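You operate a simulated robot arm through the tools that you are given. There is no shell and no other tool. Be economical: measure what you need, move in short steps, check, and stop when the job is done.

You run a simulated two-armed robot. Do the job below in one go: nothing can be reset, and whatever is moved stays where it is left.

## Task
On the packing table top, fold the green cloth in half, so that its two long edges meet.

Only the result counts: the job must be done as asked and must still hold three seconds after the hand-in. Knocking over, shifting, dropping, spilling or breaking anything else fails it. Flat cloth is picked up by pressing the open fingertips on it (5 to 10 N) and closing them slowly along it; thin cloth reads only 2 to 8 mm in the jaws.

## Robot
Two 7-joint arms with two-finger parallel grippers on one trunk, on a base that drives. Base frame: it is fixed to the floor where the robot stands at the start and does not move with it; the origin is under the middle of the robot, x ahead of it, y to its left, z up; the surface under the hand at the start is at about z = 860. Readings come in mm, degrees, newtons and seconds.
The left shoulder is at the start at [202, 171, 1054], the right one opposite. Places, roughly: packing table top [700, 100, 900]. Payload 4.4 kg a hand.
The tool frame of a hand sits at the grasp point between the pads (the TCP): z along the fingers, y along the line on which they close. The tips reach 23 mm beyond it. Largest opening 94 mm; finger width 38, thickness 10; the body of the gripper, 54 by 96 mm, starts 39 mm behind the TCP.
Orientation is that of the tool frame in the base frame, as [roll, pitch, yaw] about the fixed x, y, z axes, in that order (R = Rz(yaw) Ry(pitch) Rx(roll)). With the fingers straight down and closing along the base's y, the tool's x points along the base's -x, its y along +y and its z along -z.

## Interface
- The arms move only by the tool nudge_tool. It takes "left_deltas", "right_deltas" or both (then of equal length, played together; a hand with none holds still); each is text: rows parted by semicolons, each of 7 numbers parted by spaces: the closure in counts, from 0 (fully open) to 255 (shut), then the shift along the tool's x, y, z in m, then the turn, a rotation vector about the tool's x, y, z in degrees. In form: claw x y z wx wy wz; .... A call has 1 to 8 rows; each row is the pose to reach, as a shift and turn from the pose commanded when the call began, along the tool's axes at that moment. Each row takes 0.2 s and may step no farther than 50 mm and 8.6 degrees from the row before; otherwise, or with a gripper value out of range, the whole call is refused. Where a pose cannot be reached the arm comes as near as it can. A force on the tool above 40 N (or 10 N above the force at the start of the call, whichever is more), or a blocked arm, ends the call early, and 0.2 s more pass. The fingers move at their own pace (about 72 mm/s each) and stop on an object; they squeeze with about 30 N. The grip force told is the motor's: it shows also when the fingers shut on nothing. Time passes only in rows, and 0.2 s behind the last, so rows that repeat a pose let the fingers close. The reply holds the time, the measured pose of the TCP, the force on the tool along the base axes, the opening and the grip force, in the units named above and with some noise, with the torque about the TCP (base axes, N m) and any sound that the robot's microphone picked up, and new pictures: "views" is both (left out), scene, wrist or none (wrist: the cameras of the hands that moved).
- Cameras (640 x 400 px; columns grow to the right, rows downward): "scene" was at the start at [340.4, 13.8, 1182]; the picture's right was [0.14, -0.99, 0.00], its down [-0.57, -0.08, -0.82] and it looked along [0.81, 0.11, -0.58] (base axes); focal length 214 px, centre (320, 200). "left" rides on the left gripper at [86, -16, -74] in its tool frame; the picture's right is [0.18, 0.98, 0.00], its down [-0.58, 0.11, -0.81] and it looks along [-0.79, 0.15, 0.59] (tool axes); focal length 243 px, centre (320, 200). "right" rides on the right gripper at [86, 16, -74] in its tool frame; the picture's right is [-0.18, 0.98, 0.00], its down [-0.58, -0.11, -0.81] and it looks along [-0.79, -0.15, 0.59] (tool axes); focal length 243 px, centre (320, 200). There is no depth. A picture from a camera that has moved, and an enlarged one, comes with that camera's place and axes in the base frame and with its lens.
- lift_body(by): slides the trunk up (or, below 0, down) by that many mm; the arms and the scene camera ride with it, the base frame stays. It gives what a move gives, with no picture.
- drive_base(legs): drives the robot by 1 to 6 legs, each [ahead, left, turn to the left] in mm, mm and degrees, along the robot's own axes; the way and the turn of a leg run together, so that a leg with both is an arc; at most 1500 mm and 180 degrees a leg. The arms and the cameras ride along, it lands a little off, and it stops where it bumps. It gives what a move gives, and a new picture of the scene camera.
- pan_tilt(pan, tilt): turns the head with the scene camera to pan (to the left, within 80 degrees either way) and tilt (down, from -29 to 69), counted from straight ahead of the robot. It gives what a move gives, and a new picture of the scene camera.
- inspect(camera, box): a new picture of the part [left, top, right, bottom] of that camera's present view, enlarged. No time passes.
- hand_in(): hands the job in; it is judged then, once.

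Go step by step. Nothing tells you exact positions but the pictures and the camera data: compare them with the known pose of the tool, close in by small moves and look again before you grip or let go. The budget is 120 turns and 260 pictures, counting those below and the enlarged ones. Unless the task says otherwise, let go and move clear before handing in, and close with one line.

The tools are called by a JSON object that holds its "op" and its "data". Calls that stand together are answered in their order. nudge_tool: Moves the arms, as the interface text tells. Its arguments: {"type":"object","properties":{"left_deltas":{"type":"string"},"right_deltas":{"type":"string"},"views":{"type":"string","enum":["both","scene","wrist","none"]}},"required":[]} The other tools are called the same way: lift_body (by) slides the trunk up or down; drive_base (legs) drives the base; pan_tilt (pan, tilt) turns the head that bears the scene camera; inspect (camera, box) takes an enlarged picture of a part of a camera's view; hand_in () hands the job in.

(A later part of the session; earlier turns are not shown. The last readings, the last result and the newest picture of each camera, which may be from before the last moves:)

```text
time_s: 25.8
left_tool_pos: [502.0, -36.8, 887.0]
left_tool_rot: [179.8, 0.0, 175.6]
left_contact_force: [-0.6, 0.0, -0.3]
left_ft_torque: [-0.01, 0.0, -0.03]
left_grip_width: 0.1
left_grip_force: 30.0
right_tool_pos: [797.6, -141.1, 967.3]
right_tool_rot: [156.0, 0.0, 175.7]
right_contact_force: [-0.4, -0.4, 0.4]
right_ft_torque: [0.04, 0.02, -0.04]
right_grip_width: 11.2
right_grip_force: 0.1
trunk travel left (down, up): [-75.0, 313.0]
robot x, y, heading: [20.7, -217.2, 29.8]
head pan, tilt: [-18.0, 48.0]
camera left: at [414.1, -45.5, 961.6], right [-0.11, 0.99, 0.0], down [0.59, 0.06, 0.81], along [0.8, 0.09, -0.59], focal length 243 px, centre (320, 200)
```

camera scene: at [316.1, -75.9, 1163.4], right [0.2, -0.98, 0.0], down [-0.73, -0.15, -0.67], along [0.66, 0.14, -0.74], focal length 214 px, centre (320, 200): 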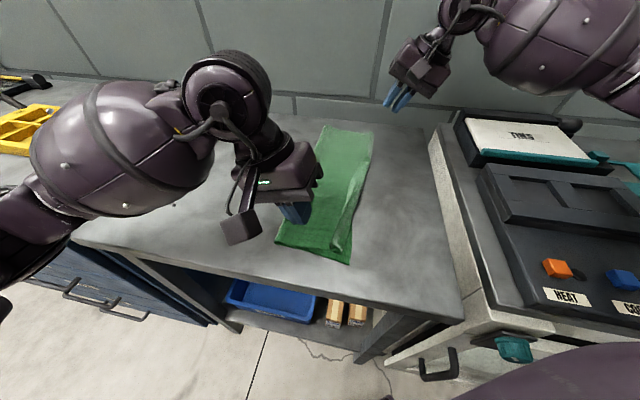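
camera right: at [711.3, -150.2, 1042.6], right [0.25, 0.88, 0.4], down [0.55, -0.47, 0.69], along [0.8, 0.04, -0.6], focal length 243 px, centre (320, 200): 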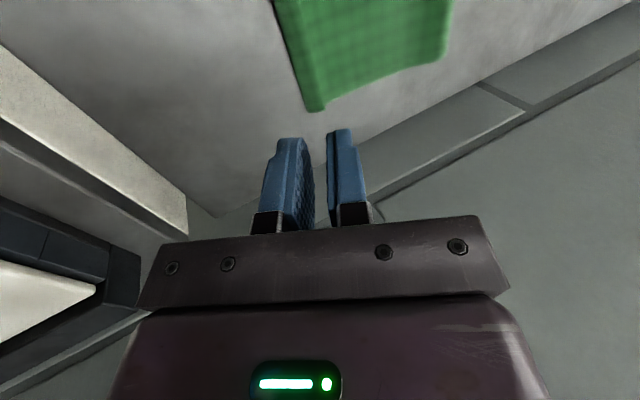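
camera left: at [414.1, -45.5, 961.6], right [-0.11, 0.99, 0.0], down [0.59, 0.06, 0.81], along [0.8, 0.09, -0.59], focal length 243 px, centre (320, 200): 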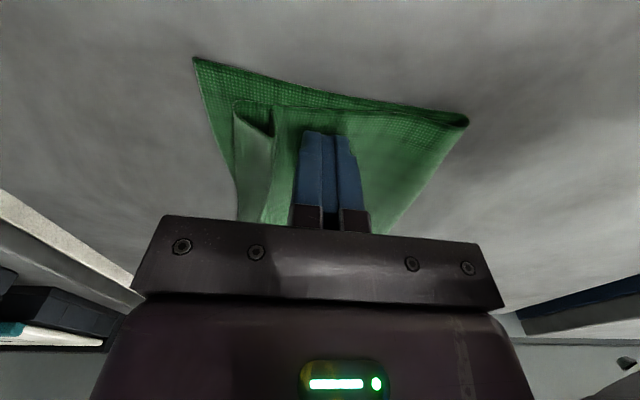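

{"op": "nudge_tool", "data": {"left_deltas": "255 0 0 0.0015 0 0 0; 255 0 -0.008 0.002 0 0 0; 255 0 -0.016 0.002 0 0 0; 255 0 -0.024 0.002 0 0 0; 255 0 -0.032 0.002 0 0 0; 255 0 -0.032 0.002 0 0 0", "views": "wrist"}}

{"op": "inspect", "data": {"camera": "left", "box": [220, 30, 420, 230]}}

```text
time_s: 27.2
left_tool_pos: [498.8, -67.7, 885.5]
left_tool_rot: [180.0, 0.0, 175.7]
left_contact_force: [0.5, 0.5, 1.6]
left_ft_torque: [0.04, 0.0, 0.01]
left_grip_width: 0.0
left_grip_force: 30.2
right_tool_pos: [797.4, -140.7, 968.6]
right_tool_rot: [156.1, 0.0, 175.6]
right_contact_force: [0.6, 0.7, 0.3]
right_ft_torque: [0.01, -0.01, -0.02]
right_grip_width: 11.0
right_grip_force: 0.1
trunk travel left (down, up): [-75.0, 313.0]
robot x, y, heading: [22.8, -220.5, 29.5]
head pan, tilt: [-18.0, 48.0]
camera left: at [411.7, -76.4, 960.5], right [-0.11, 0.99, 0.0], down [0.59, 0.07, 0.81], along [0.8, 0.09, -0.59], focal length 243 px, centre (320, 200)
```

left: 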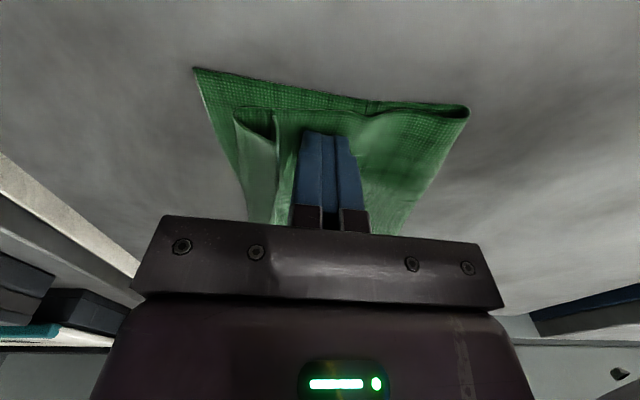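

```text
2.00 times, centred on (320, 130) of left
camera zoom: at [411.7, -76.4, 960.5], right [-0.11, 0.99, 0.0], down [0.59, 0.07, 0.81], along [0.8, 0.09, -0.59], focal length 485 px, centre (320, 340)
```

zoom: 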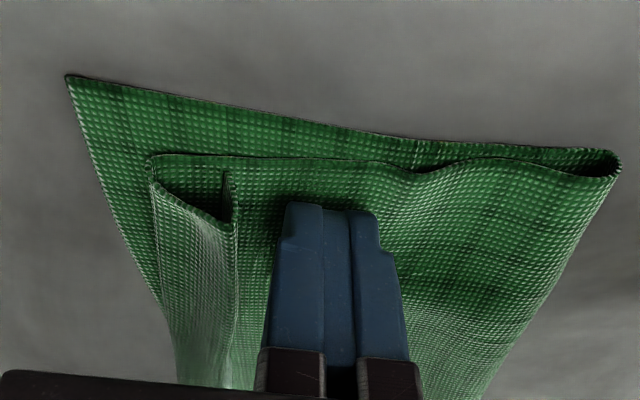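

Even a light touch drags the whole cloth, so sweeping is no good. Instead I will pinch the flap's top layer a bit inside the hem with both hands, lift so the hem hangs free outward, and lay it down again; first I back off and look.

{"op": "nudge_tool", "data": {"left_deltas": "255 0 0 -0.03 0 0 0; 255 0 0.03 -0.07 0 0 0; 255 0 0.08 -0.08 0 0 0; 255 0 0.13 -0.08 0 0 0; 200 0 0.17 -0.08 0 0 0; 119 0 0.2 -0.08 0 0 0; 119 0 0.2 -0.08 0 0 0", "views": "scene"}}

{"op": "inspect", "data": {"camera": "scene", "box": [250, 110, 420, 280]}}

{"op": "inspect", "data": {"camera": "right", "box": [220, 0, 440, 220]}}

```text
refused: row 3 steps farther than a row can; nothing moved
```

```text
2.35 times, centred on (335, 195) of scene
camera zoom: at [316.4, -75.8, 1163.2], right [0.2, -0.98, 0.0], down [-0.73, -0.15, -0.67], along [0.66, 0.14, -0.74], focal length 505 px, centre (285, 212)
```

zoom: 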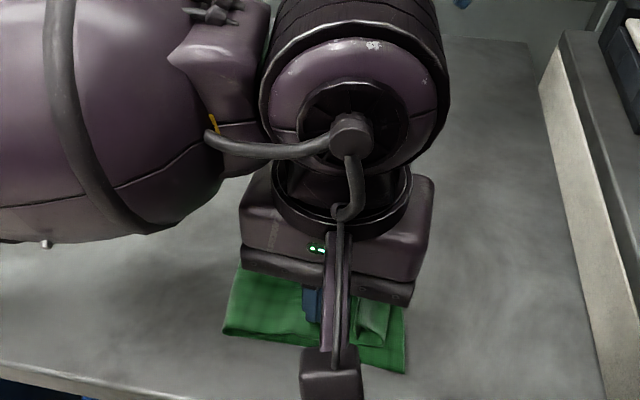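

```text
1.82 times, centred on (330, 110) of right
camera zoom: at [710.6, -150.5, 1043.7], right [0.25, 0.88, 0.4], down [0.55, -0.47, 0.69], along [0.8, 0.04, -0.6], focal length 441 px, centre (302, 364)
```

zoom: 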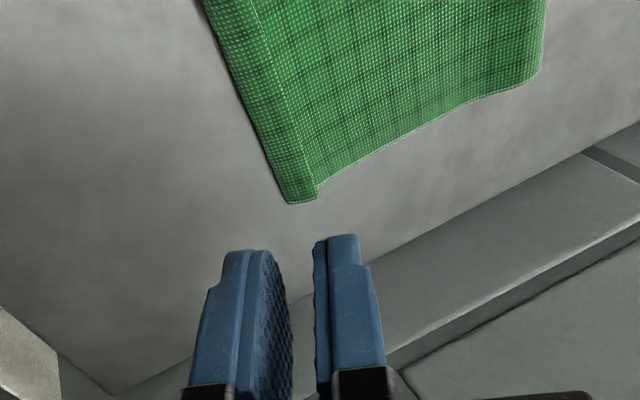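

{"op": "nudge_tool", "data": {"left_deltas": "255 0 0 -0.03 0 0 0; 255 0 0.02 -0.07 0 0 0; 255 0 0.06 -0.08 0 0 0; 255 0 0.105 -0.08 0 0 0; 200 0 0.15 -0.08 0 0 0; 119 0 0.195 -0.08 0 0 0; 119 0 0.195 -0.08 0 0 0", "views": "scene"}}

{"op": "inspect", "data": {"camera": "scene", "box": [250, 110, 420, 280]}}

```text
time_s: 28.8
left_tool_pos: [514.5, 123.6, 966.0]
left_tool_rot: [180.0, 0.0, 175.6]
left_contact_force: [-0.3, 0.9, 0.1]
left_ft_torque: [0.01, 0.05, -0.02]
left_grip_width: 50.0
left_grip_force: 0.1
right_tool_pos: [798.3, -140.1, 968.8]
right_tool_rot: [156.0, 0.0, 175.7]
right_contact_force: [-0.8, 0.5, -0.1]
right_ft_torque: [0.03, -0.02, 0.0]
right_grip_width: 11.3
right_grip_force: 0.1
trunk travel left (down, up): [-75.0, 313.0]
robot x, y, heading: [17.5, -218.7, 29.9]
head pan, tilt: [-18.0, 48.0]
camera scene: at [316.5, -76.0, 1163.2], right [0.2, -0.98, 0.0], down [-0.73, -0.15, -0.67], along [0.66, 0.14, -0.74], focal length 214 px, centre (320, 200)
```

scene: 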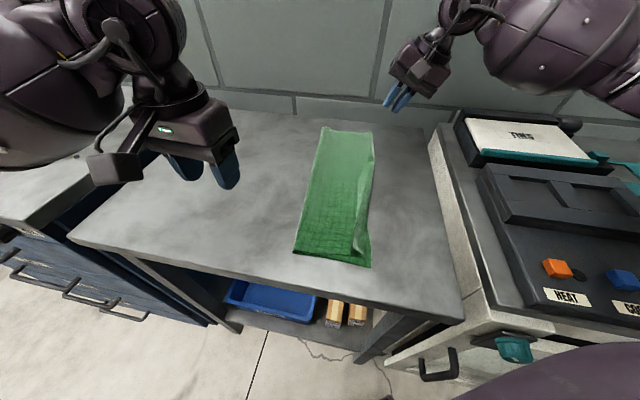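

```text
2.35 times, centred on (335, 195) of scene
camera zoom: at [316.5, -76.0, 1163.2], right [0.2, -0.98, 0.0], down [-0.73, -0.15, -0.67], along [0.66, 0.14, -0.74], focal length 505 px, centre (285, 212)
```

zoom: 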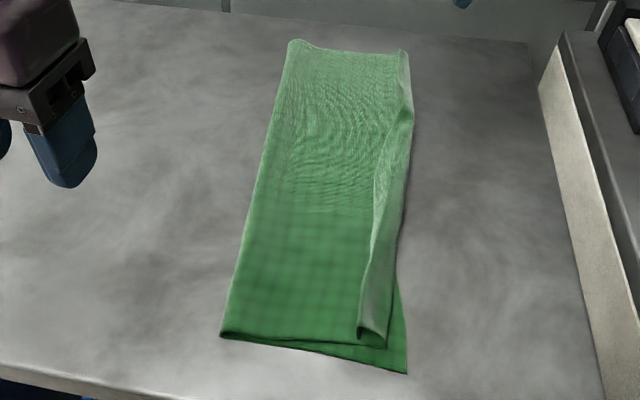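

The cloth lies nearly square: fold along y≈0…30, lower edge at about −122…−115. I bring both hands over the flap, about 35 mm inside the hem's free edge.

{"op": "nudge_tool", "data": {"left_deltas": "146 -0.002 -0.045 0 0 0 0; 146 -0.004 -0.09 0 0 0 0; 146 -0.006 -0.135 0 0 0 0; 146 -0.0087 -0.1754 0.01 0 0 0; 146 -0.0087 -0.1754 0.04 0 0 0; 146 -0.0087 -0.1754 0.074 0 0 0; 146 -0.0087 -0.1754 0.074 0 0 0", "right_deltas": "146 0 0.014 0.017 6 0 0; 146 0 0.028 0.034 12 0 0; 146 0 0.042 0.051 18 0 0; 146 -0.001 0.0557 0.0673 24 0 0; 146 -0.001 0.048 0.085 24 0 0; 146 -0.001 0.0402 0.102 24 0 0; 146 -0.001 0.0402 0.102 24 0 0", "views": "wrist"}}

{"op": "inspect", "data": {"camera": "left", "box": [200, 20, 420, 240]}}

{"op": "inspect", "data": {"camera": "right", "box": [200, 20, 420, 240]}}

```text
time_s: 30.4
left_tool_pos: [507.8, -50.1, 890.5]
left_tool_rot: [180.0, 0.2, 175.7]
left_contact_force: [-0.2, 0.1, -0.3]
left_ft_torque: [0.03, -0.06, 0.0]
left_grip_width: 39.9
left_grip_force: 0.1
right_tool_pos: [806.2, -63.0, 892.0]
right_tool_rot: [180.0, 0.0, 175.7]
right_contact_force: [0.3, -0.8, 1.2]
right_ft_torque: [0.05, 0.02, 0.01]
right_grip_width: 40.0
right_grip_force: 0.0
trunk travel left (down, up): [-75.0, 313.0]
robot x, y, heading: [18.0, -217.9, 29.6]
head pan, tilt: [-18.0, 48.0]
camera right: at [721.4, -41.8, 967.9], right [0.26, 0.97, 0.0], down [0.57, -0.15, 0.81], along [0.78, -0.21, -0.59], focal length 243 px, centre (320, 200)
camera left: at [420.5, -58.0, 965.7], right [-0.11, 0.99, 0.0], down [0.59, 0.06, 0.81], along [0.8, 0.09, -0.59], focal length 243 px, centre (320, 200)
```

right: 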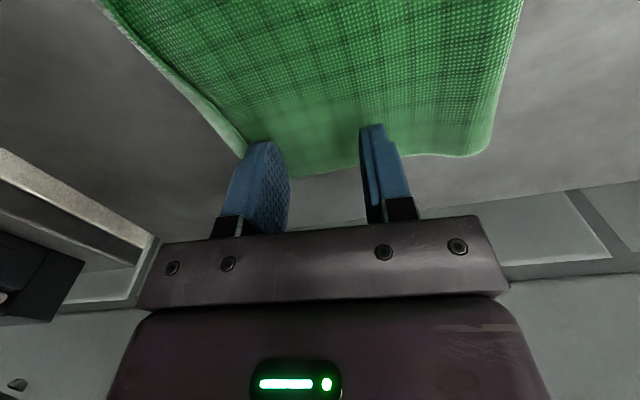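
left: 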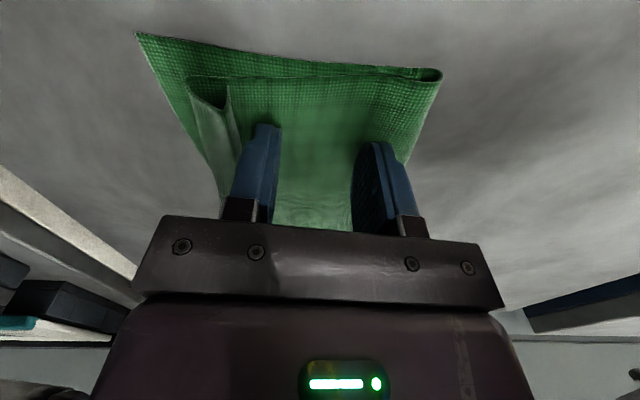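

```text
1.82 times, centred on (310, 130) of left
camera zoom: at [420.5, -58.0, 965.7], right [-0.11, 0.99, 0.0], down [0.59, 0.06, 0.81], along [0.8, 0.09, -0.59], focal length 441 px, centre (338, 327)
```

zoom: 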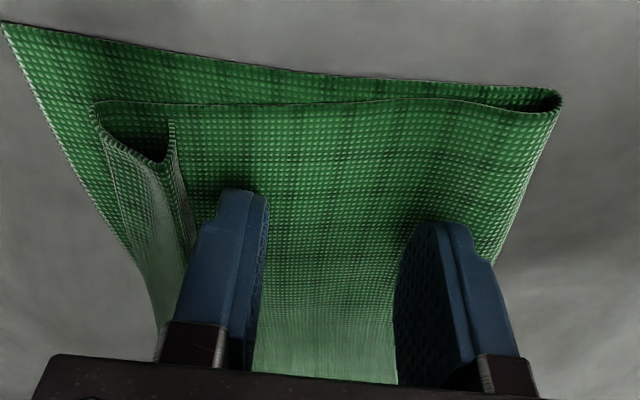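

```text
1.82 times, centred on (310, 130) of right
camera zoom: at [721.4, -41.8, 967.9], right [0.26, 0.97, 0.0], down [0.57, -0.15, 0.81], along [0.78, -0.21, -0.59], focal length 441 px, centre (338, 327)
```

zoom: 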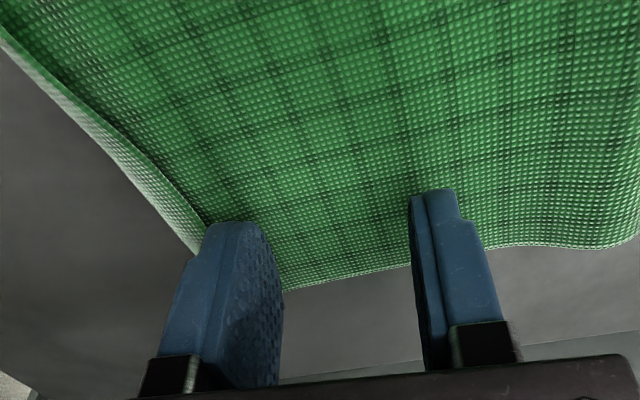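

Good placement. I press down gently on both.

{"op": "nudge_tool", "data": {"left_deltas": "146 0 0 0.002 0 0 0; 146 0 0 0.004 0 0 0; 146 0 0 0.004 0 0 0", "right_deltas": "146 0 0 0.002 0 0 0; 146 0 0 0.0045 0 0 0; 146 0 0 0.0045 0 0 0", "views": "none"}}

```text
time_s: 31.2
left_tool_pos: [509.1, -48.8, 886.2]
left_tool_rot: [-179.9, 0.0, 175.7]
left_contact_force: [0.0, -1.0, -1.0]
left_ft_torque: [-0.01, 0.03, 0.02]
left_grip_width: 40.2
left_grip_force: 0.1
right_tool_pos: [806.9, -64.1, 887.0]
right_tool_rot: [180.0, 0.0, 175.7]
right_contact_force: [-0.1, -0.9, 0.4]
right_ft_torque: [-0.01, 0.04, -0.02]
right_grip_width: 40.1
right_grip_force: 0.0
trunk travel left (down, up): [-75.0, 313.0]
robot x, y, heading: [14.6, -218.7, 29.7]
head pan, tilt: [-18.0, 48.0]
```

{"op": "nudge_tool", "data": {"left_deltas": "146 0 0 0.001 0 0 0; 146 0 0 0.002 0 0 0; 146 0 0 0.002 0 0 0", "right_deltas": "146 0 0 0.001 0 0 0; 146 0 0 0.002 0 0 0; 146 0 0 0.002 0 0 0", "views": "none"}}

```text
time_s: 32.0
left_tool_pos: [508.6, -49.6, 885.8]
left_tool_rot: [179.9, 0.1, 175.8]
left_contact_force: [-0.1, 0.6, 1.1]
left_ft_torque: [-0.03, -0.04, -0.03]
left_grip_width: 40.1
left_grip_force: 0.0
right_tool_pos: [806.7, -62.7, 885.0]
right_tool_rot: [180.0, 0.0, 175.7]
right_contact_force: [-0.4, -0.5, 2.6]
right_ft_torque: [-0.04, -0.02, -0.02]
right_grip_width: 40.4
right_grip_force: 0.1
trunk travel left (down, up): [-75.0, 313.0]
robot x, y, heading: [20.0, -218.4, 29.8]
head pan, tilt: [-18.0, 48.0]
```

{"op": "nudge_tool", "data": {"left_deltas": "146 0 0 0.0013 0 0 0; 162 0 0 0.0013 0 0 0; 178 0 0 0.0013 0 0 0; 194 0 0 0.0013 0 0 0; 210 0 0 0.0013 0 0 0; 226 0 0 0.0013 0 0 0; 242 0 0 0.0013 0 0 0; 255 0 0 0.0013 0 0 0", "right_deltas": "146 0 0 0.0007 0 0 0; 162 0 0 0.0007 0 0 0; 178 0 0 0.0007 0 0 0; 194 0 0 0.0007 0 0 0; 210 0 0 0.0007 0 0 0; 226 0 0 0.0007 0 0 0; 242 0 0 0.0007 0 0 0; 255 0 0 0.0007 0 0 0", "views": "wrist"}}

{"op": "inspect", "data": {"camera": "left", "box": [200, 20, 420, 240]}}

{"op": "inspect", "data": {"camera": "right", "box": [200, 20, 420, 240]}}

```text
time_s: 33.8
left_tool_pos: [510.4, -50.1, 884.5]
left_tool_rot: [180.0, 0.1, 175.7]
left_contact_force: [-0.1, -0.9, 8.8]
left_ft_torque: [-0.02, 0.04, 0.03]
left_grip_width: 3.0
left_grip_force: 30.0
right_tool_pos: [806.4, -63.1, 885.5]
right_tool_rot: [179.9, 0.1, 175.7]
right_contact_force: [0.1, 0.3, 7.0]
right_ft_torque: [-0.02, -0.04, -0.03]
right_grip_width: 5.9
right_grip_force: 30.3
trunk travel left (down, up): [-75.0, 313.0]
robot x, y, heading: [21.9, -217.0, 29.6]
head pan, tilt: [-18.0, 48.0]
camera right: at [721.4, -42.0, 961.0], right [0.26, 0.97, 0.0], down [0.57, -0.15, 0.81], along [0.78, -0.21, -0.59], focal length 243 px, centre (320, 200)
camera left: at [421.9, -57.8, 959.8], right [-0.11, 0.99, 0.0], down [0.59, 0.06, 0.81], along [0.8, 0.09, -0.59], focal length 243 px, centre (320, 200)
```

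right: 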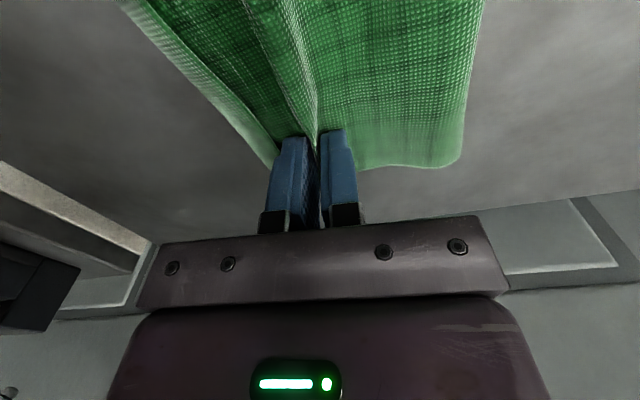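
left: 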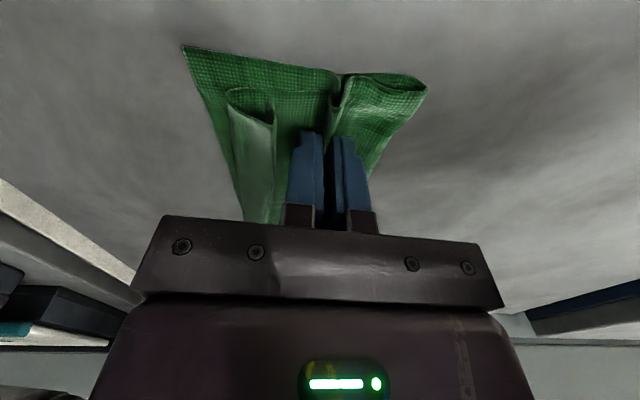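

```text
1.82 times, centred on (310, 130) of left
camera zoom: at [421.9, -57.8, 959.8], right [-0.11, 0.99, 0.0], down [0.59, 0.06, 0.81], along [0.8, 0.09, -0.59], focal length 441 px, centre (338, 327)
```

zoom: 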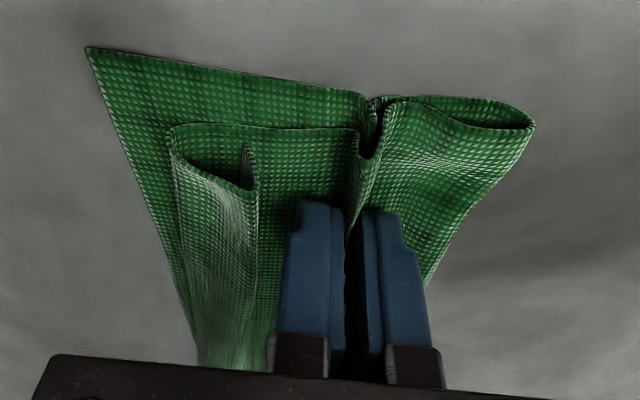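

```text
1.82 times, centred on (310, 130) of right
camera zoom: at [721.4, -42.0, 961.0], right [0.26, 0.97, 0.0], down [0.57, -0.15, 0.81], along [0.78, -0.21, -0.59], focal length 441 px, centre (338, 327)
```

zoom: 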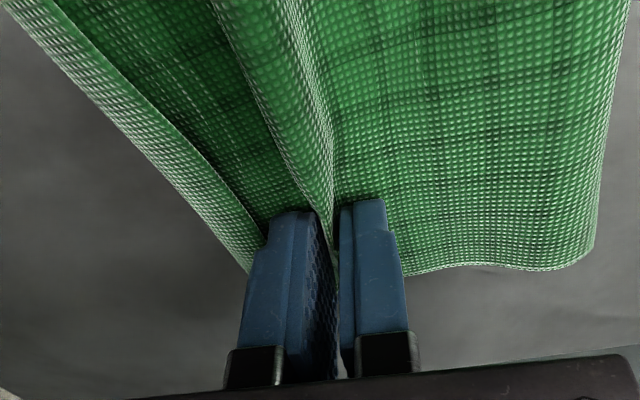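

The left hand holds one layer (3.0 mm); the right pinched both layers (5.9 mm), so it serves as an anchor for now. I lift the near end to let its hem unfurl.

{"op": "nudge_tool", "data": {"left_deltas": "255 0 0.005 -0.015 0 0 0; 255 0 0.01 -0.03 0 0 0; 255 0 0.015 -0.045 0 0 0; 255 0 0.02 -0.06 0 0 0; 255 0 0.02 -0.06 0 0 0", "views": "both"}}

{"op": "inspect", "data": {"camera": "left", "box": [200, 0, 420, 220]}}

```text
time_s: 35.0
left_tool_pos: [511.9, -28.4, 944.3]
left_tool_rot: [179.9, 0.0, 175.7]
left_contact_force: [4.5, 0.8, -1.5]
left_ft_torque: [0.0, -0.06, -0.03]
left_grip_width: 3.1
left_grip_force: 30.1
right_tool_pos: [806.0, -61.7, 885.0]
right_tool_rot: [179.9, 0.1, 175.8]
right_contact_force: [-2.6, 0.6, 11.7]
right_ft_torque: [0.01, 0.02, 0.02]
right_grip_width: 5.8
right_grip_force: 29.9
trunk travel left (down, up): [-75.0, 313.0]
robot x, y, heading: [18.3, -221.0, 29.9]
head pan, tilt: [-18.0, 48.0]
camera scene: at [315.6, -76.0, 1163.5], right [0.2, -0.98, 0.0], down [-0.73, -0.15, -0.67], along [0.66, 0.14, -0.74], focal length 214 px, centre (320, 200)
camera left: at [424.1, -37.3, 1020.0], right [-0.11, 0.99, 0.0], down [0.59, 0.06, 0.81], along [0.8, 0.09, -0.59], focal length 243 px, centre (320, 200)
```

scene: 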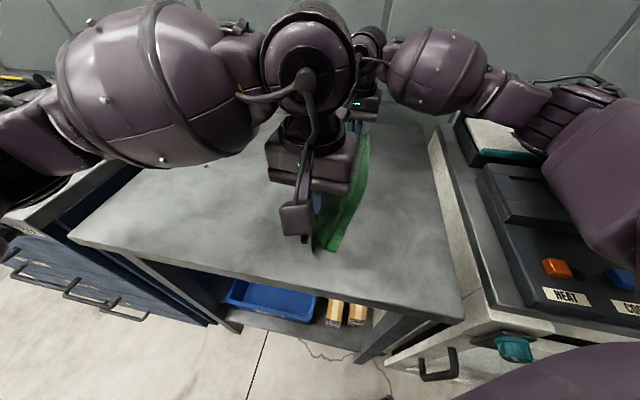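
left: 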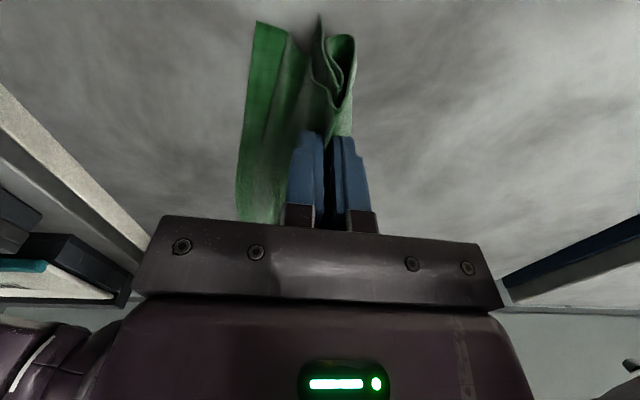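

```text
1.82 times, centred on (310, 110) of left
camera zoom: at [424.1, -37.3, 1020.0], right [-0.11, 0.99, 0.0], down [0.59, 0.06, 0.81], along [0.8, 0.09, -0.59], focal length 441 px, centre (338, 364)
```

zoom: 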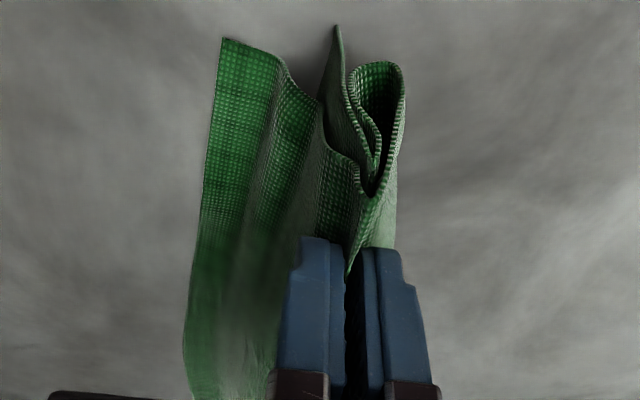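

The near end also took up part of the lower layer. I set it back down, release both ends and look at the state afresh.

{"op": "nudge_tool", "data": {"left_deltas": "255 0 -0.01 0.02 0 0 0; 255 0 -0.025 0.04 0 0 0; 255 0 -0.035 0.054 0 0 0; 220 0 -0.035 0.054 0 0 0; 180 0 -0.035 0.05 0 0 0; 180 0 -0.035 0.03 0 0 0; 180 0 -0.035 -0.01 0 0 0; 180 0 -0.02 -0.05 0 0 0", "right_deltas": "255 0 0 -0.001 0 0 0; 240 0 0 -0.001 0 0 0; 220 0 0 -0.001 0 0 0; 200 0 0 -0.001 0 0 0; 180 0 0 -0.01 0 0 0; 180 0 0 -0.04 0 0 0; 180 0 0 -0.08 0 0 0; 180 0 0 -0.12 0 0 0", "views": "none"}}

{"op": "nudge_tool", "data": {"left_deltas": "180 0 0.045 0 0 0 0; 180 0 0.09 0 0 0 0; 180 0 0.135 0 0 0 0; 180 0 0.18 0 0 0 0; 180 0 0.18 0 0 0 0", "views": "scene"}}

{"op": "inspect", "data": {"camera": "scene", "box": [240, 110, 410, 280]}}

```text
time_s: 36.8
left_tool_pos: [508.7, -48.4, 995.2]
left_tool_rot: [180.0, 0.1, 175.7]
left_contact_force: [0.1, 0.1, 1.1]
left_ft_torque: [0.03, -0.01, -0.03]
left_grip_width: 27.5
left_grip_force: 0.0
right_tool_pos: [802.6, -61.7, 1006.9]
right_tool_rot: [-180.0, 0.1, 175.7]
right_contact_force: [0.0, 1.0, -0.8]
right_ft_torque: [0.02, -0.02, -0.03]
right_grip_width: 27.7
right_grip_force: 0.1
trunk travel left (down, up): [-75.0, 313.0]
robot x, y, heading: [16.1, -219.7, 29.7]
head pan, tilt: [-18.0, 48.0]
```

```text
time_s: 38.0
left_tool_pos: [523.1, 128.4, 994.9]
left_tool_rot: [179.9, -0.1, 175.7]
left_contact_force: [-0.1, 1.5, 0.4]
left_ft_torque: [0.05, -0.01, 0.0]
left_grip_width: 27.4
left_grip_force: 0.1
right_tool_pos: [806.0, -62.0, 1006.3]
right_tool_rot: [180.0, 0.0, 175.5]
right_contact_force: [0.4, -0.5, 0.1]
right_ft_torque: [0.03, 0.0, -0.03]
right_grip_width: 27.5
right_grip_force: 0.0
trunk travel left (down, up): [-75.0, 313.0]
robot x, y, heading: [23.1, -220.7, 29.4]
head pan, tilt: [-18.0, 48.0]
camera scene: at [316.5, -76.1, 1163.2], right [0.2, -0.98, 0.0], down [-0.73, -0.15, -0.67], along [0.66, 0.14, -0.74], focal length 214 px, centre (320, 200)
```

scene: 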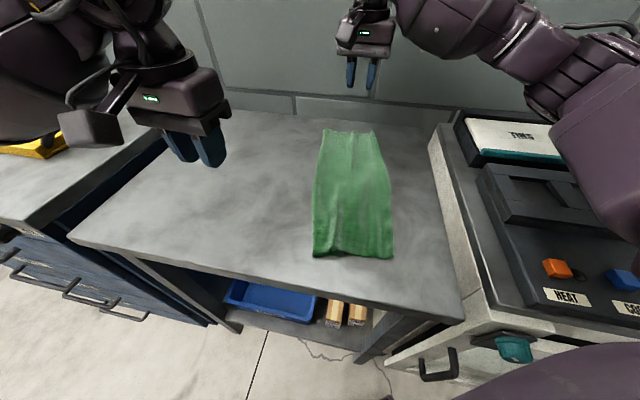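

```text
2.35 times, centred on (325, 195) of scene
camera zoom: at [316.5, -76.1, 1163.2], right [0.2, -0.98, 0.0], down [-0.73, -0.15, -0.67], along [0.66, 0.14, -0.74], focal length 505 px, centre (308, 212)
```

zoom: 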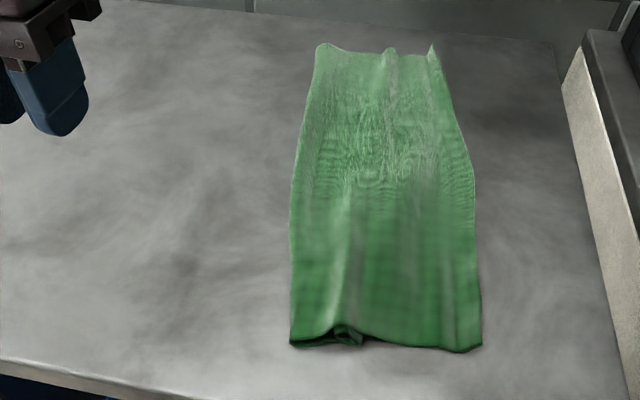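

That unexpectedly laid the flap out well; I zoom in on both ends.

{"op": "inspect", "data": {"camera": "scene", "box": [300, 215, 410, 270]}}

{"op": "inspect", "data": {"camera": "scene", "box": [310, 115, 410, 185]}}

{"op": "inspect", "data": {"camera": "right", "box": [100, 0, 540, 240]}}

```text
5.82 times, centred on (355, 242) of scene
camera zoom: at [316.5, -76.1, 1163.2], right [0.2, -0.98, 0.0], down [-0.73, -0.15, -0.67], along [0.66, 0.14, -0.74], focal length 1248 px, centre (116, -47)
```

zoom: 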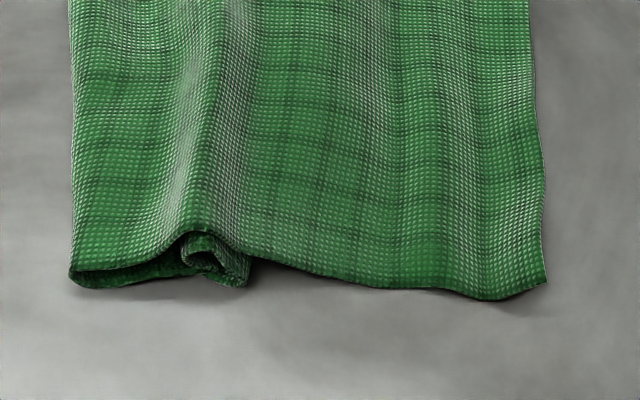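

```text
5.71 times, centred on (360, 150) of scene
camera zoom: at [316.5, -76.1, 1163.2], right [0.2, -0.98, 0.0], down [-0.73, -0.15, -0.67], along [0.66, 0.14, -0.74], focal length 1226 px, centre (91, 486)
```

zoom: 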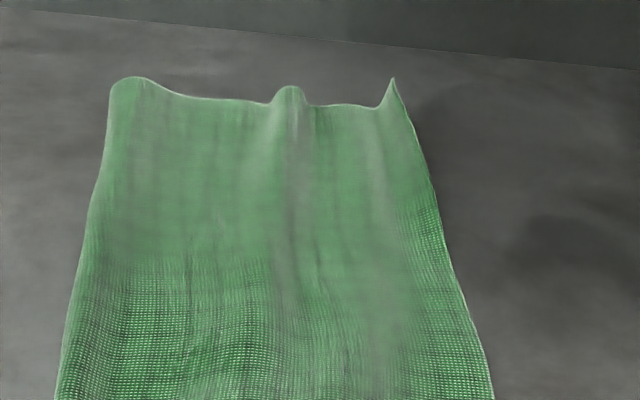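

```text
1.45 times, centred on (320, 120) of right
camera zoom: at [720.1, -40.5, 1080.8], right [0.26, 0.97, 0.0], down [0.57, -0.15, 0.81], along [0.78, -0.21, -0.59], focal length 353 px, centre (320, 316)
```

zoom: 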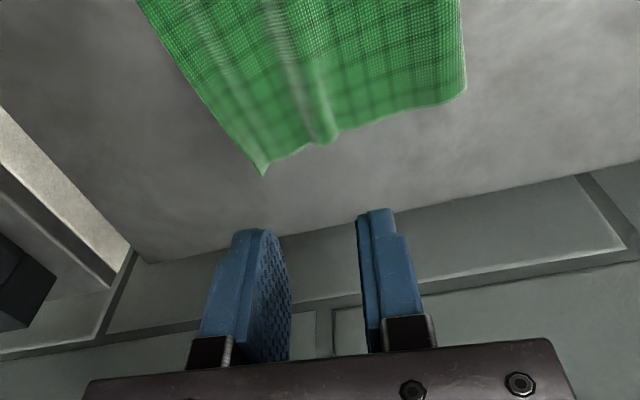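

The visible top layer is the flap lying hem-free, but the lower layer at the near end has been drawn back and curled beneath it. I'll grip the flap's right edge at both ends, carry it back left to reopen the cloth, then refold with that same grip (its edge strip will then lie outward).

{"op": "nudge_tool", "data": {"left_deltas": "190 -0.002 -0.035 0.008 0 0 -1.4; 190 -0.004 -0.07 0.016 0 0 -2.8; 190 -0.006 -0.105 0.024 0 0 -4.2; 190 -0.008 -0.14 0.032 0 0 -5.6; 190 -0.01 -0.175 0.04 0 0 -7; 190 -0.012 -0.21 0.048 0 0 -8.5; 190 -0.014 -0.245 0.056 0 0 -10; 190 -0.0166 -0.2745 0.065 0 0 -11.3", "right_deltas": "190 -0.0016 -0.0064 0.0095 0 0 -1.4; 190 -0.0032 -0.0128 0.019 0 0 -2.8; 190 -0.0048 -0.0192 0.0285 0 0 -4.2; 190 -0.0064 -0.0256 0.038 0 0 -5.6; 190 -0.008 -0.032 0.0475 0 0 -7; 190 -0.0096 -0.0384 0.057 0 0 -8.5; 190 -0.0112 -0.0448 0.0665 0 0 -10; 190 -0.0129 -0.0512 0.076 0 0 -11.3", "views": "wrist"}}

{"op": "inspect", "data": {"camera": "left", "box": [220, 0, 460, 240]}}

{"op": "inspect", "data": {"camera": "right", "box": [220, 0, 460, 240]}}

```text
time_s: 39.8
left_tool_pos: [519.0, -144.2, 928.5]
left_tool_rot: [180.0, 0.0, -172.9]
left_contact_force: [-0.5, 0.0, -0.1]
left_ft_torque: [-0.01, 0.0, 0.03]
left_grip_width: 24.0
left_grip_force: 0.0
right_tool_pos: [815.4, -116.0, 929.6]
right_tool_rot: [-180.0, 0.0, -173.0]
right_contact_force: [-0.9, -0.2, 0.0]
right_ft_torque: [-0.01, 0.01, 0.02]
right_grip_width: 24.2
right_grip_force: 0.0
trunk travel left (down, up): [-75.0, 313.0]
robot x, y, heading: [19.6, -213.9, 29.4]
head pan, tilt: [-18.0, 48.0]
camera right: at [728.6, -111.4, 1004.8], right [0.06, 1.0, 0.0], down [0.59, -0.04, 0.81], along [0.8, -0.05, -0.59], focal length 243 px, centre (320, 200)
camera left: at [435.7, -169.5, 1003.0], right [-0.3, 0.95, 0.0], down [0.56, 0.18, 0.81], along [0.77, 0.24, -0.59], focal length 243 px, centre (320, 200)
```

right: 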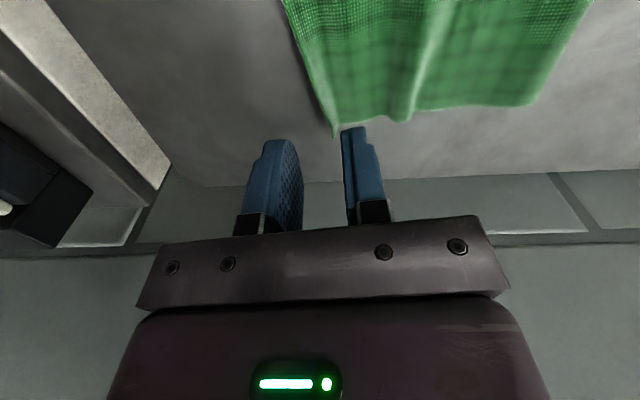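
left: 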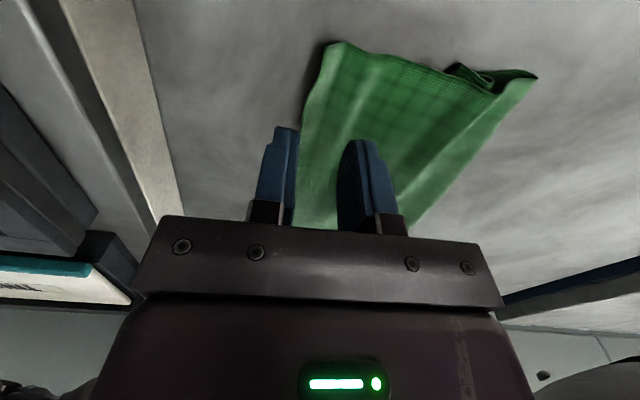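

```text
1.67 times, centred on (340, 120) of left
camera zoom: at [435.7, -169.5, 1003.0], right [-0.3, 0.95, 0.0], down [0.56, 0.18, 0.81], along [0.77, 0.24, -0.59], focal length 404 px, centre (287, 333)
```

zoom: 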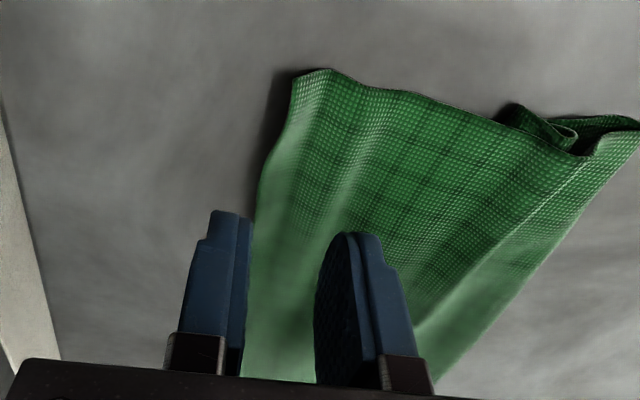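

```text
1.67 times, centred on (340, 120) of right
camera zoom: at [728.6, -111.4, 1004.8], right [0.06, 1.0, 0.0], down [0.59, -0.04, 0.81], along [0.8, -0.05, -0.59], focal length 404 px, centre (287, 333)
```

zoom: 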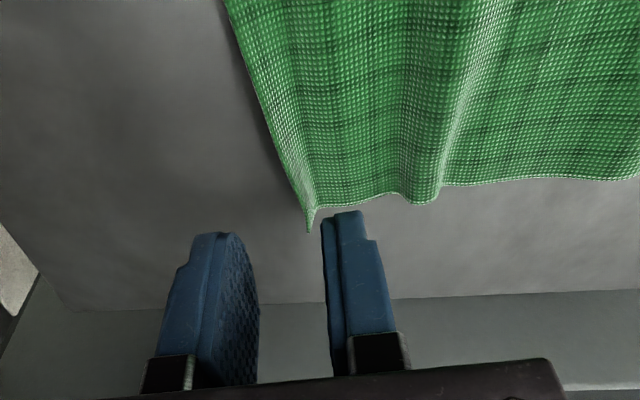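

Both jaws straddle the edge well. I go down to just above contact.

{"op": "nudge_tool", "data": {"left_deltas": "190 0 -0.003 0.02 0 0 0; 190 0 -0.003 0.036 0 0 0; 190 0 -0.003 0.042 0 0 0; 190 0 -0.003 0.042 0 0 0", "right_deltas": "190 0 0.001 0.02 0 0 0; 190 0 0.001 0.036 0 0 0; 190 0 0.001 0.042 0 0 0; 190 0 0.001 0.042 0 0 0", "views": "wrist"}}

```text
time_s: 40.8
left_tool_pos: [519.5, -146.7, 884.9]
left_tool_rot: [180.0, 0.0, -172.9]
left_contact_force: [-0.1, -0.2, 0.7]
left_ft_torque: [-0.01, 0.0, -0.03]
left_grip_width: 23.9
left_grip_force: 0.1
right_tool_pos: [815.6, -113.1, 885.9]
right_tool_rot: [-179.9, 0.0, -173.0]
right_contact_force: [0.2, -0.2, 1.3]
right_ft_torque: [0.03, 0.01, -0.01]
right_grip_width: 24.0
right_grip_force: 0.1
trunk travel left (down, up): [-75.0, 313.0]
robot x, y, heading: [18.8, -216.5, 29.7]
head pan, tilt: [-18.0, 48.0]
camera right: at [728.5, -109.3, 960.9], right [0.06, 1.0, 0.0], down [0.59, -0.04, 0.81], along [0.8, -0.05, -0.59], focal length 243 px, centre (320, 200)
camera left: at [435.6, -172.2, 959.9], right [-0.3, 0.95, 0.0], down [0.56, 0.18, 0.81], along [0.77, 0.24, -0.59], focal length 243 px, centre (320, 200)
```

right: 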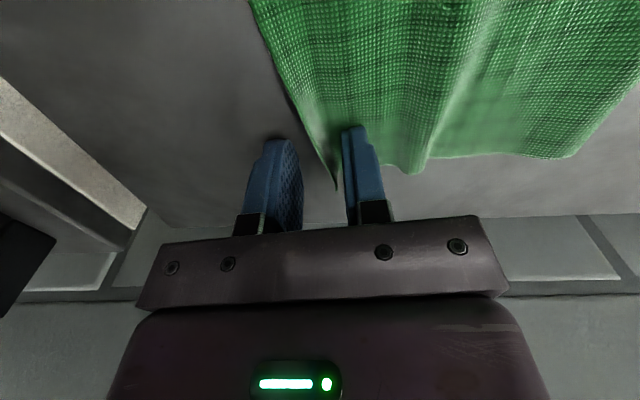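
left: 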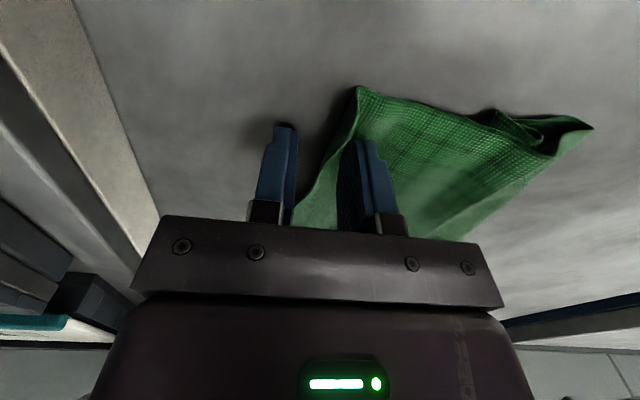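

{"op": "nudge_tool", "data": {"left_deltas": "190 0 0 0.001 0 0 0; 200 0 0 0.001 0 0 0; 210 0 0 0.001 0 0 0; 220 0 0 0.001 0 0 0; 230 0 0 0.001 0 0 0; 240 0 0 0.001 0 0 0; 255 0 0 0.001 0 0 0; 255 0 0 0.001 0 0 0", "right_deltas": "190 0 0 0.001 0 0 0; 200 0 0 0.001 0 0 0; 210 0 0 0.001 0 0 0; 220 0 0 0.001 0 0 0; 230 0 0 0.001 0 0 0; 240 0 0 0.001 0 0 0; 255 0 0 0.001 0 0 0; 255 0 0 0.001 0 0 0", "views": "wrist"}}

{"op": "inspect", "data": {"camera": "left", "box": [220, 40, 420, 240]}}

{"op": "inspect", "data": {"camera": "right", "box": [220, 40, 420, 240]}}

```text
time_s: 42.6
left_tool_pos: [518.9, -146.8, 884.1]
left_tool_rot: [180.0, 0.0, -173.0]
left_contact_force: [0.1, -0.4, 0.1]
left_ft_torque: [0.0, 0.01, 0.01]
left_grip_width: 1.8
left_grip_force: 30.2
right_tool_pos: [815.2, -115.3, 884.0]
right_tool_rot: [180.0, 0.1, -173.0]
right_contact_force: [0.3, -0.3, 4.8]
right_ft_torque: [0.01, 0.04, -0.02]
right_grip_width: 2.0
right_grip_force: 30.1
trunk travel left (down, up): [-75.0, 313.0]
robot x, y, heading: [18.5, -223.5, 29.5]
head pan, tilt: [-18.0, 48.0]
camera right: at [728.1, -110.0, 960.4], right [0.06, 1.0, 0.0], down [0.59, -0.04, 0.81], along [0.81, -0.05, -0.59], focal length 243 px, centre (320, 200)
camera left: at [435.4, -172.6, 959.7], right [-0.3, 0.95, 0.0], down [0.56, 0.18, 0.81], along [0.77, 0.24, -0.59], focal length 243 px, centre (320, 200)
```

right: 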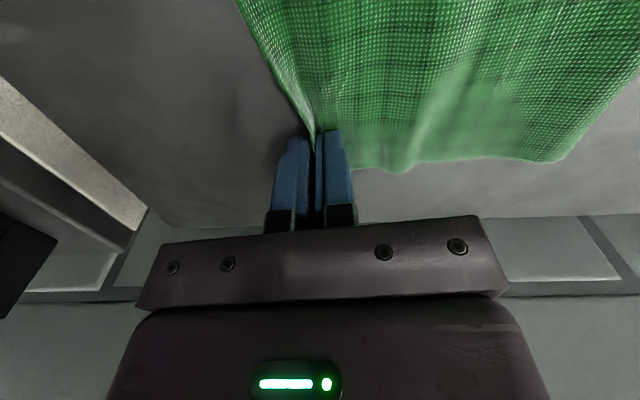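
left: 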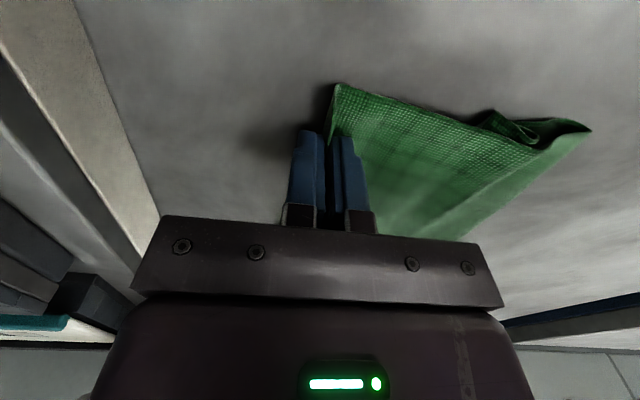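

```text
2.00 times, centred on (320, 140) of left
camera zoom: at [435.4, -172.6, 959.7], right [-0.3, 0.95, 0.0], down [0.56, 0.18, 0.81], along [0.77, 0.24, -0.59], focal length 485 px, centre (320, 320)
```

zoom: 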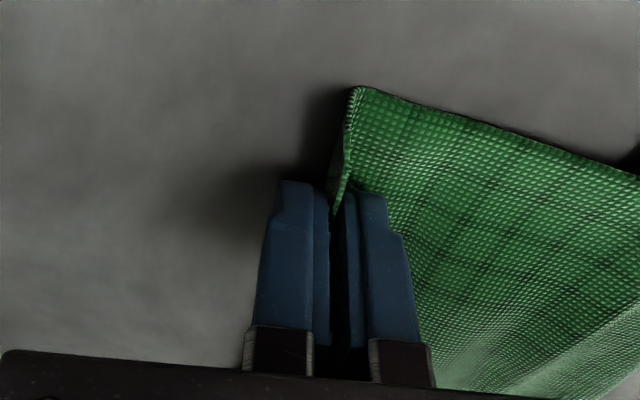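

```text
2.00 times, centred on (320, 140) of right
camera zoom: at [728.1, -110.0, 960.4], right [0.06, 1.0, 0.0], down [0.59, -0.04, 0.81], along [0.81, -0.05, -0.59], focal length 485 px, centre (320, 320)
```

zoom: 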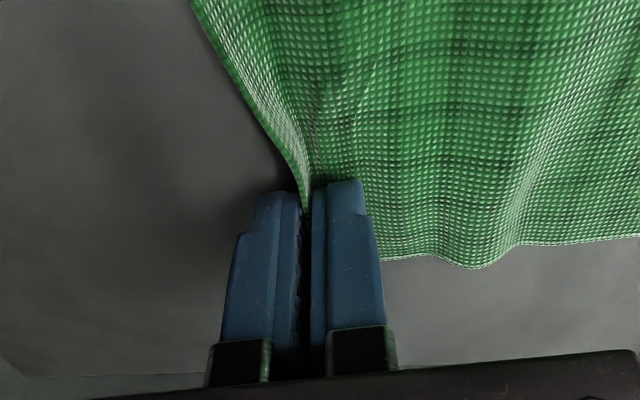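

Both ends are now held right at the edge, single layer. I lift and move toward the left to reopen the cloth.

{"op": "nudge_tool", "data": {"left_deltas": "255 0 0 -0.02 0 0 0; 255 0 0.01 -0.045 0 0 0; 255 0 0.025 -0.07 0 0 0; 255 0 0.05 -0.09 0 0 0; 255 0 0.075 -0.1 0 0 0; 255 0 0.1 -0.105 0 0 0; 255 0 0.1 -0.105 0 0 0", "right_deltas": "255 0 0 -0.02 0 0 0; 255 0 0.01 -0.045 0 0 0; 255 0 0.025 -0.07 0 0 0; 255 0 0.05 -0.09 0 0 0; 255 0 0.075 -0.1 0 0 0; 255 0 0.1 -0.105 0 0 0; 255 0 0.1 -0.105 0 0 0"}}

```text
time_s: 44.2
left_tool_pos: [505.4, -49.8, 991.1]
left_tool_rot: [-179.9, 0.0, -173.1]
left_contact_force: [-0.5, 0.0, 0.2]
left_ft_torque: [0.01, -0.01, 0.04]
left_grip_width: 1.9
left_grip_force: 29.9
right_tool_pos: [801.4, -15.2, 990.5]
right_tool_rot: [179.9, 0.0, -173.1]
right_contact_force: [-0.4, 0.1, -0.2]
right_ft_torque: [0.0, -0.02, 0.0]
right_grip_width: 1.8
right_grip_force: 30.1
trunk travel left (down, up): [-75.0, 313.0]
robot x, y, heading: [19.9, -218.9, 29.2]
head pan, tilt: [-18.0, 48.0]
camera scene: at [316.5, -76.1, 1163.2], right [0.2, -0.98, 0.0], down [-0.73, -0.15, -0.67], along [0.66, 0.14, -0.74], focal length 214 px, centre (320, 200)
camera right: at [714.6, -10.9, 1065.7], right [0.06, 1.0, 0.0], down [0.59, -0.04, 0.81], along [0.8, -0.05, -0.59], focal length 243 px, centre (320, 200)
camera left: at [422.3, -74.1, 1065.2], right [-0.3, 0.95, 0.0], down [0.56, 0.18, 0.81], along [0.77, 0.24, -0.59], focal length 243 px, centre (320, 200)
```

scene: 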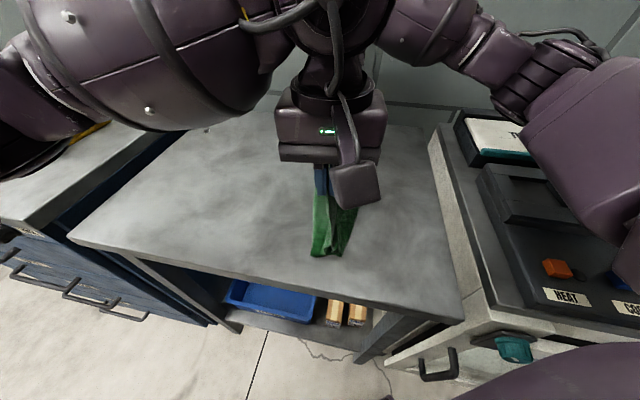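
right: 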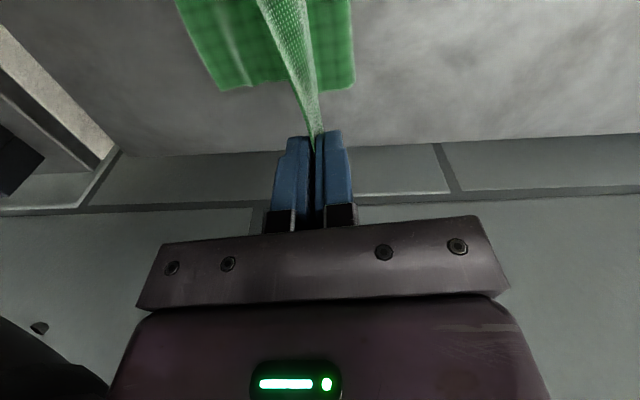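
left: 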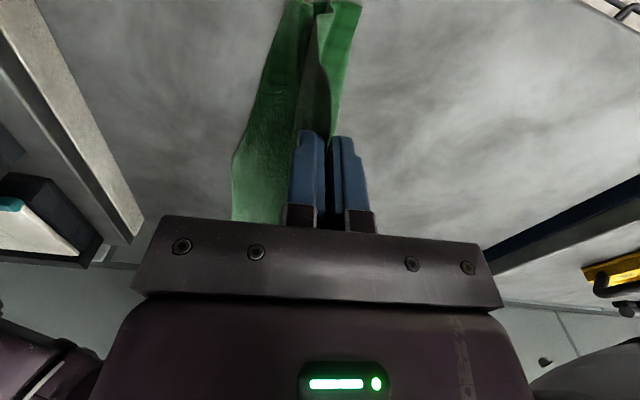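

{"op": "nudge_tool", "data": {"left_deltas": "255 0 0.025 0 0 0 0; 255 0 0.05 0.005 0 0 0; 255 0 0.075 0.015 0 0 0; 255 0 0.1 0.03 0 0 0; 255 0 0.125 0.045 0 0 0; 255 0 0.15 0.06 0 0 0; 255 0 0.165 0.07 0 0 0; 255 0 0.18 0.08 0 0 0", "right_deltas": "255 0 0.025 0 0 0 0; 255 0 0.05 0.005 0 0 0; 255 0 0.075 0.015 0 0 0; 255 0 0.1 0.03 0 0 0; 255 0 0.125 0.045 0 0 0; 255 0 0.15 0.06 0 0 0; 255 0 0.165 0.07 0 0 0; 255 0 0.18 0.08 0 0 0"}}

{"op": "inspect", "data": {"camera": "scene", "box": [220, 110, 400, 290]}}

```text
time_s: 46.0
left_tool_pos: [485.6, 132.2, 913.2]
left_tool_rot: [-180.0, 0.0, -173.1]
left_contact_force: [0.1, 0.5, -1.0]
left_ft_torque: [0.0, -0.03, -0.01]
left_grip_width: 1.8
left_grip_force: 29.8
right_tool_pos: [779.6, 165.7, 912.0]
right_tool_rot: [-179.9, 0.0, -173.0]
right_contact_force: [-0.3, -0.6, 0.0]
right_ft_torque: [0.02, 0.01, 0.01]
right_grip_width: 2.0
right_grip_force: 30.6
trunk travel left (down, up): [-75.0, 313.0]
robot x, y, heading: [18.9, -217.4, 29.8]
head pan, tilt: [-18.0, 48.0]
camera scene: at [316.5, -75.1, 1163.0], right [0.2, -0.98, 0.0], down [-0.73, -0.15, -0.67], along [0.66, 0.14, -0.74], focal length 214 px, centre (320, 200)
camera right: at [692.7, 169.5, 986.8], right [0.06, 1.0, 0.0], down [0.59, -0.04, 0.81], along [0.8, -0.05, -0.59], focal length 243 px, centre (320, 200)
camera left: at [401.4, 107.3, 987.1], right [-0.3, 0.95, 0.0], down [0.56, 0.18, 0.81], along [0.77, 0.24, -0.59], focal length 243 px, centre (320, 200)
```

scene: 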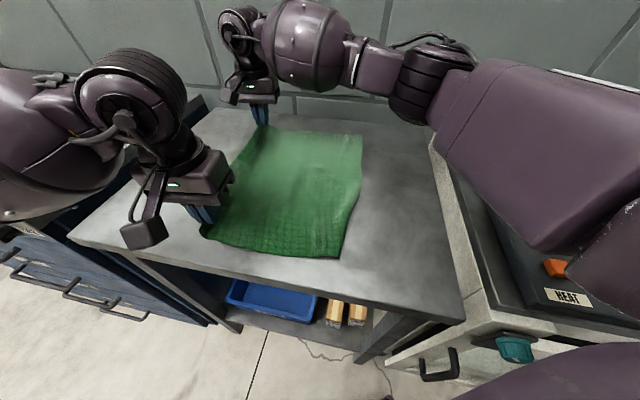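
right: 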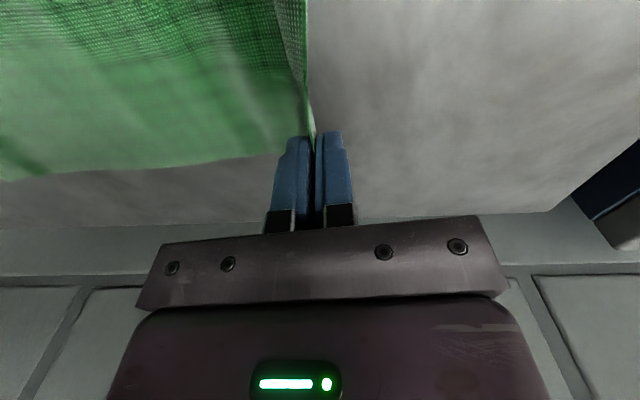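
left: 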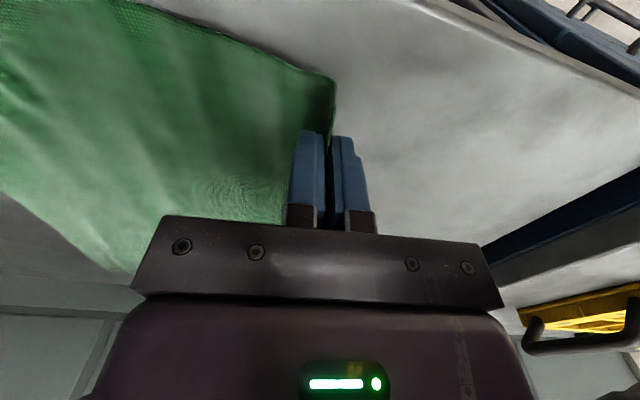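

```text
2.22 times, centred on (310, 200) of scene
camera zoom: at [316.5, -75.1, 1163.0], right [0.2, -0.98, 0.0], down [-0.73, -0.15, -0.67], along [0.66, 0.14, -0.74], focal length 477 px, centre (342, 200)
```

zoom: 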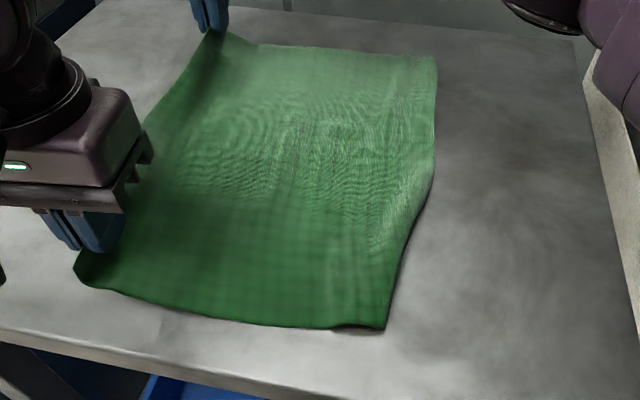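

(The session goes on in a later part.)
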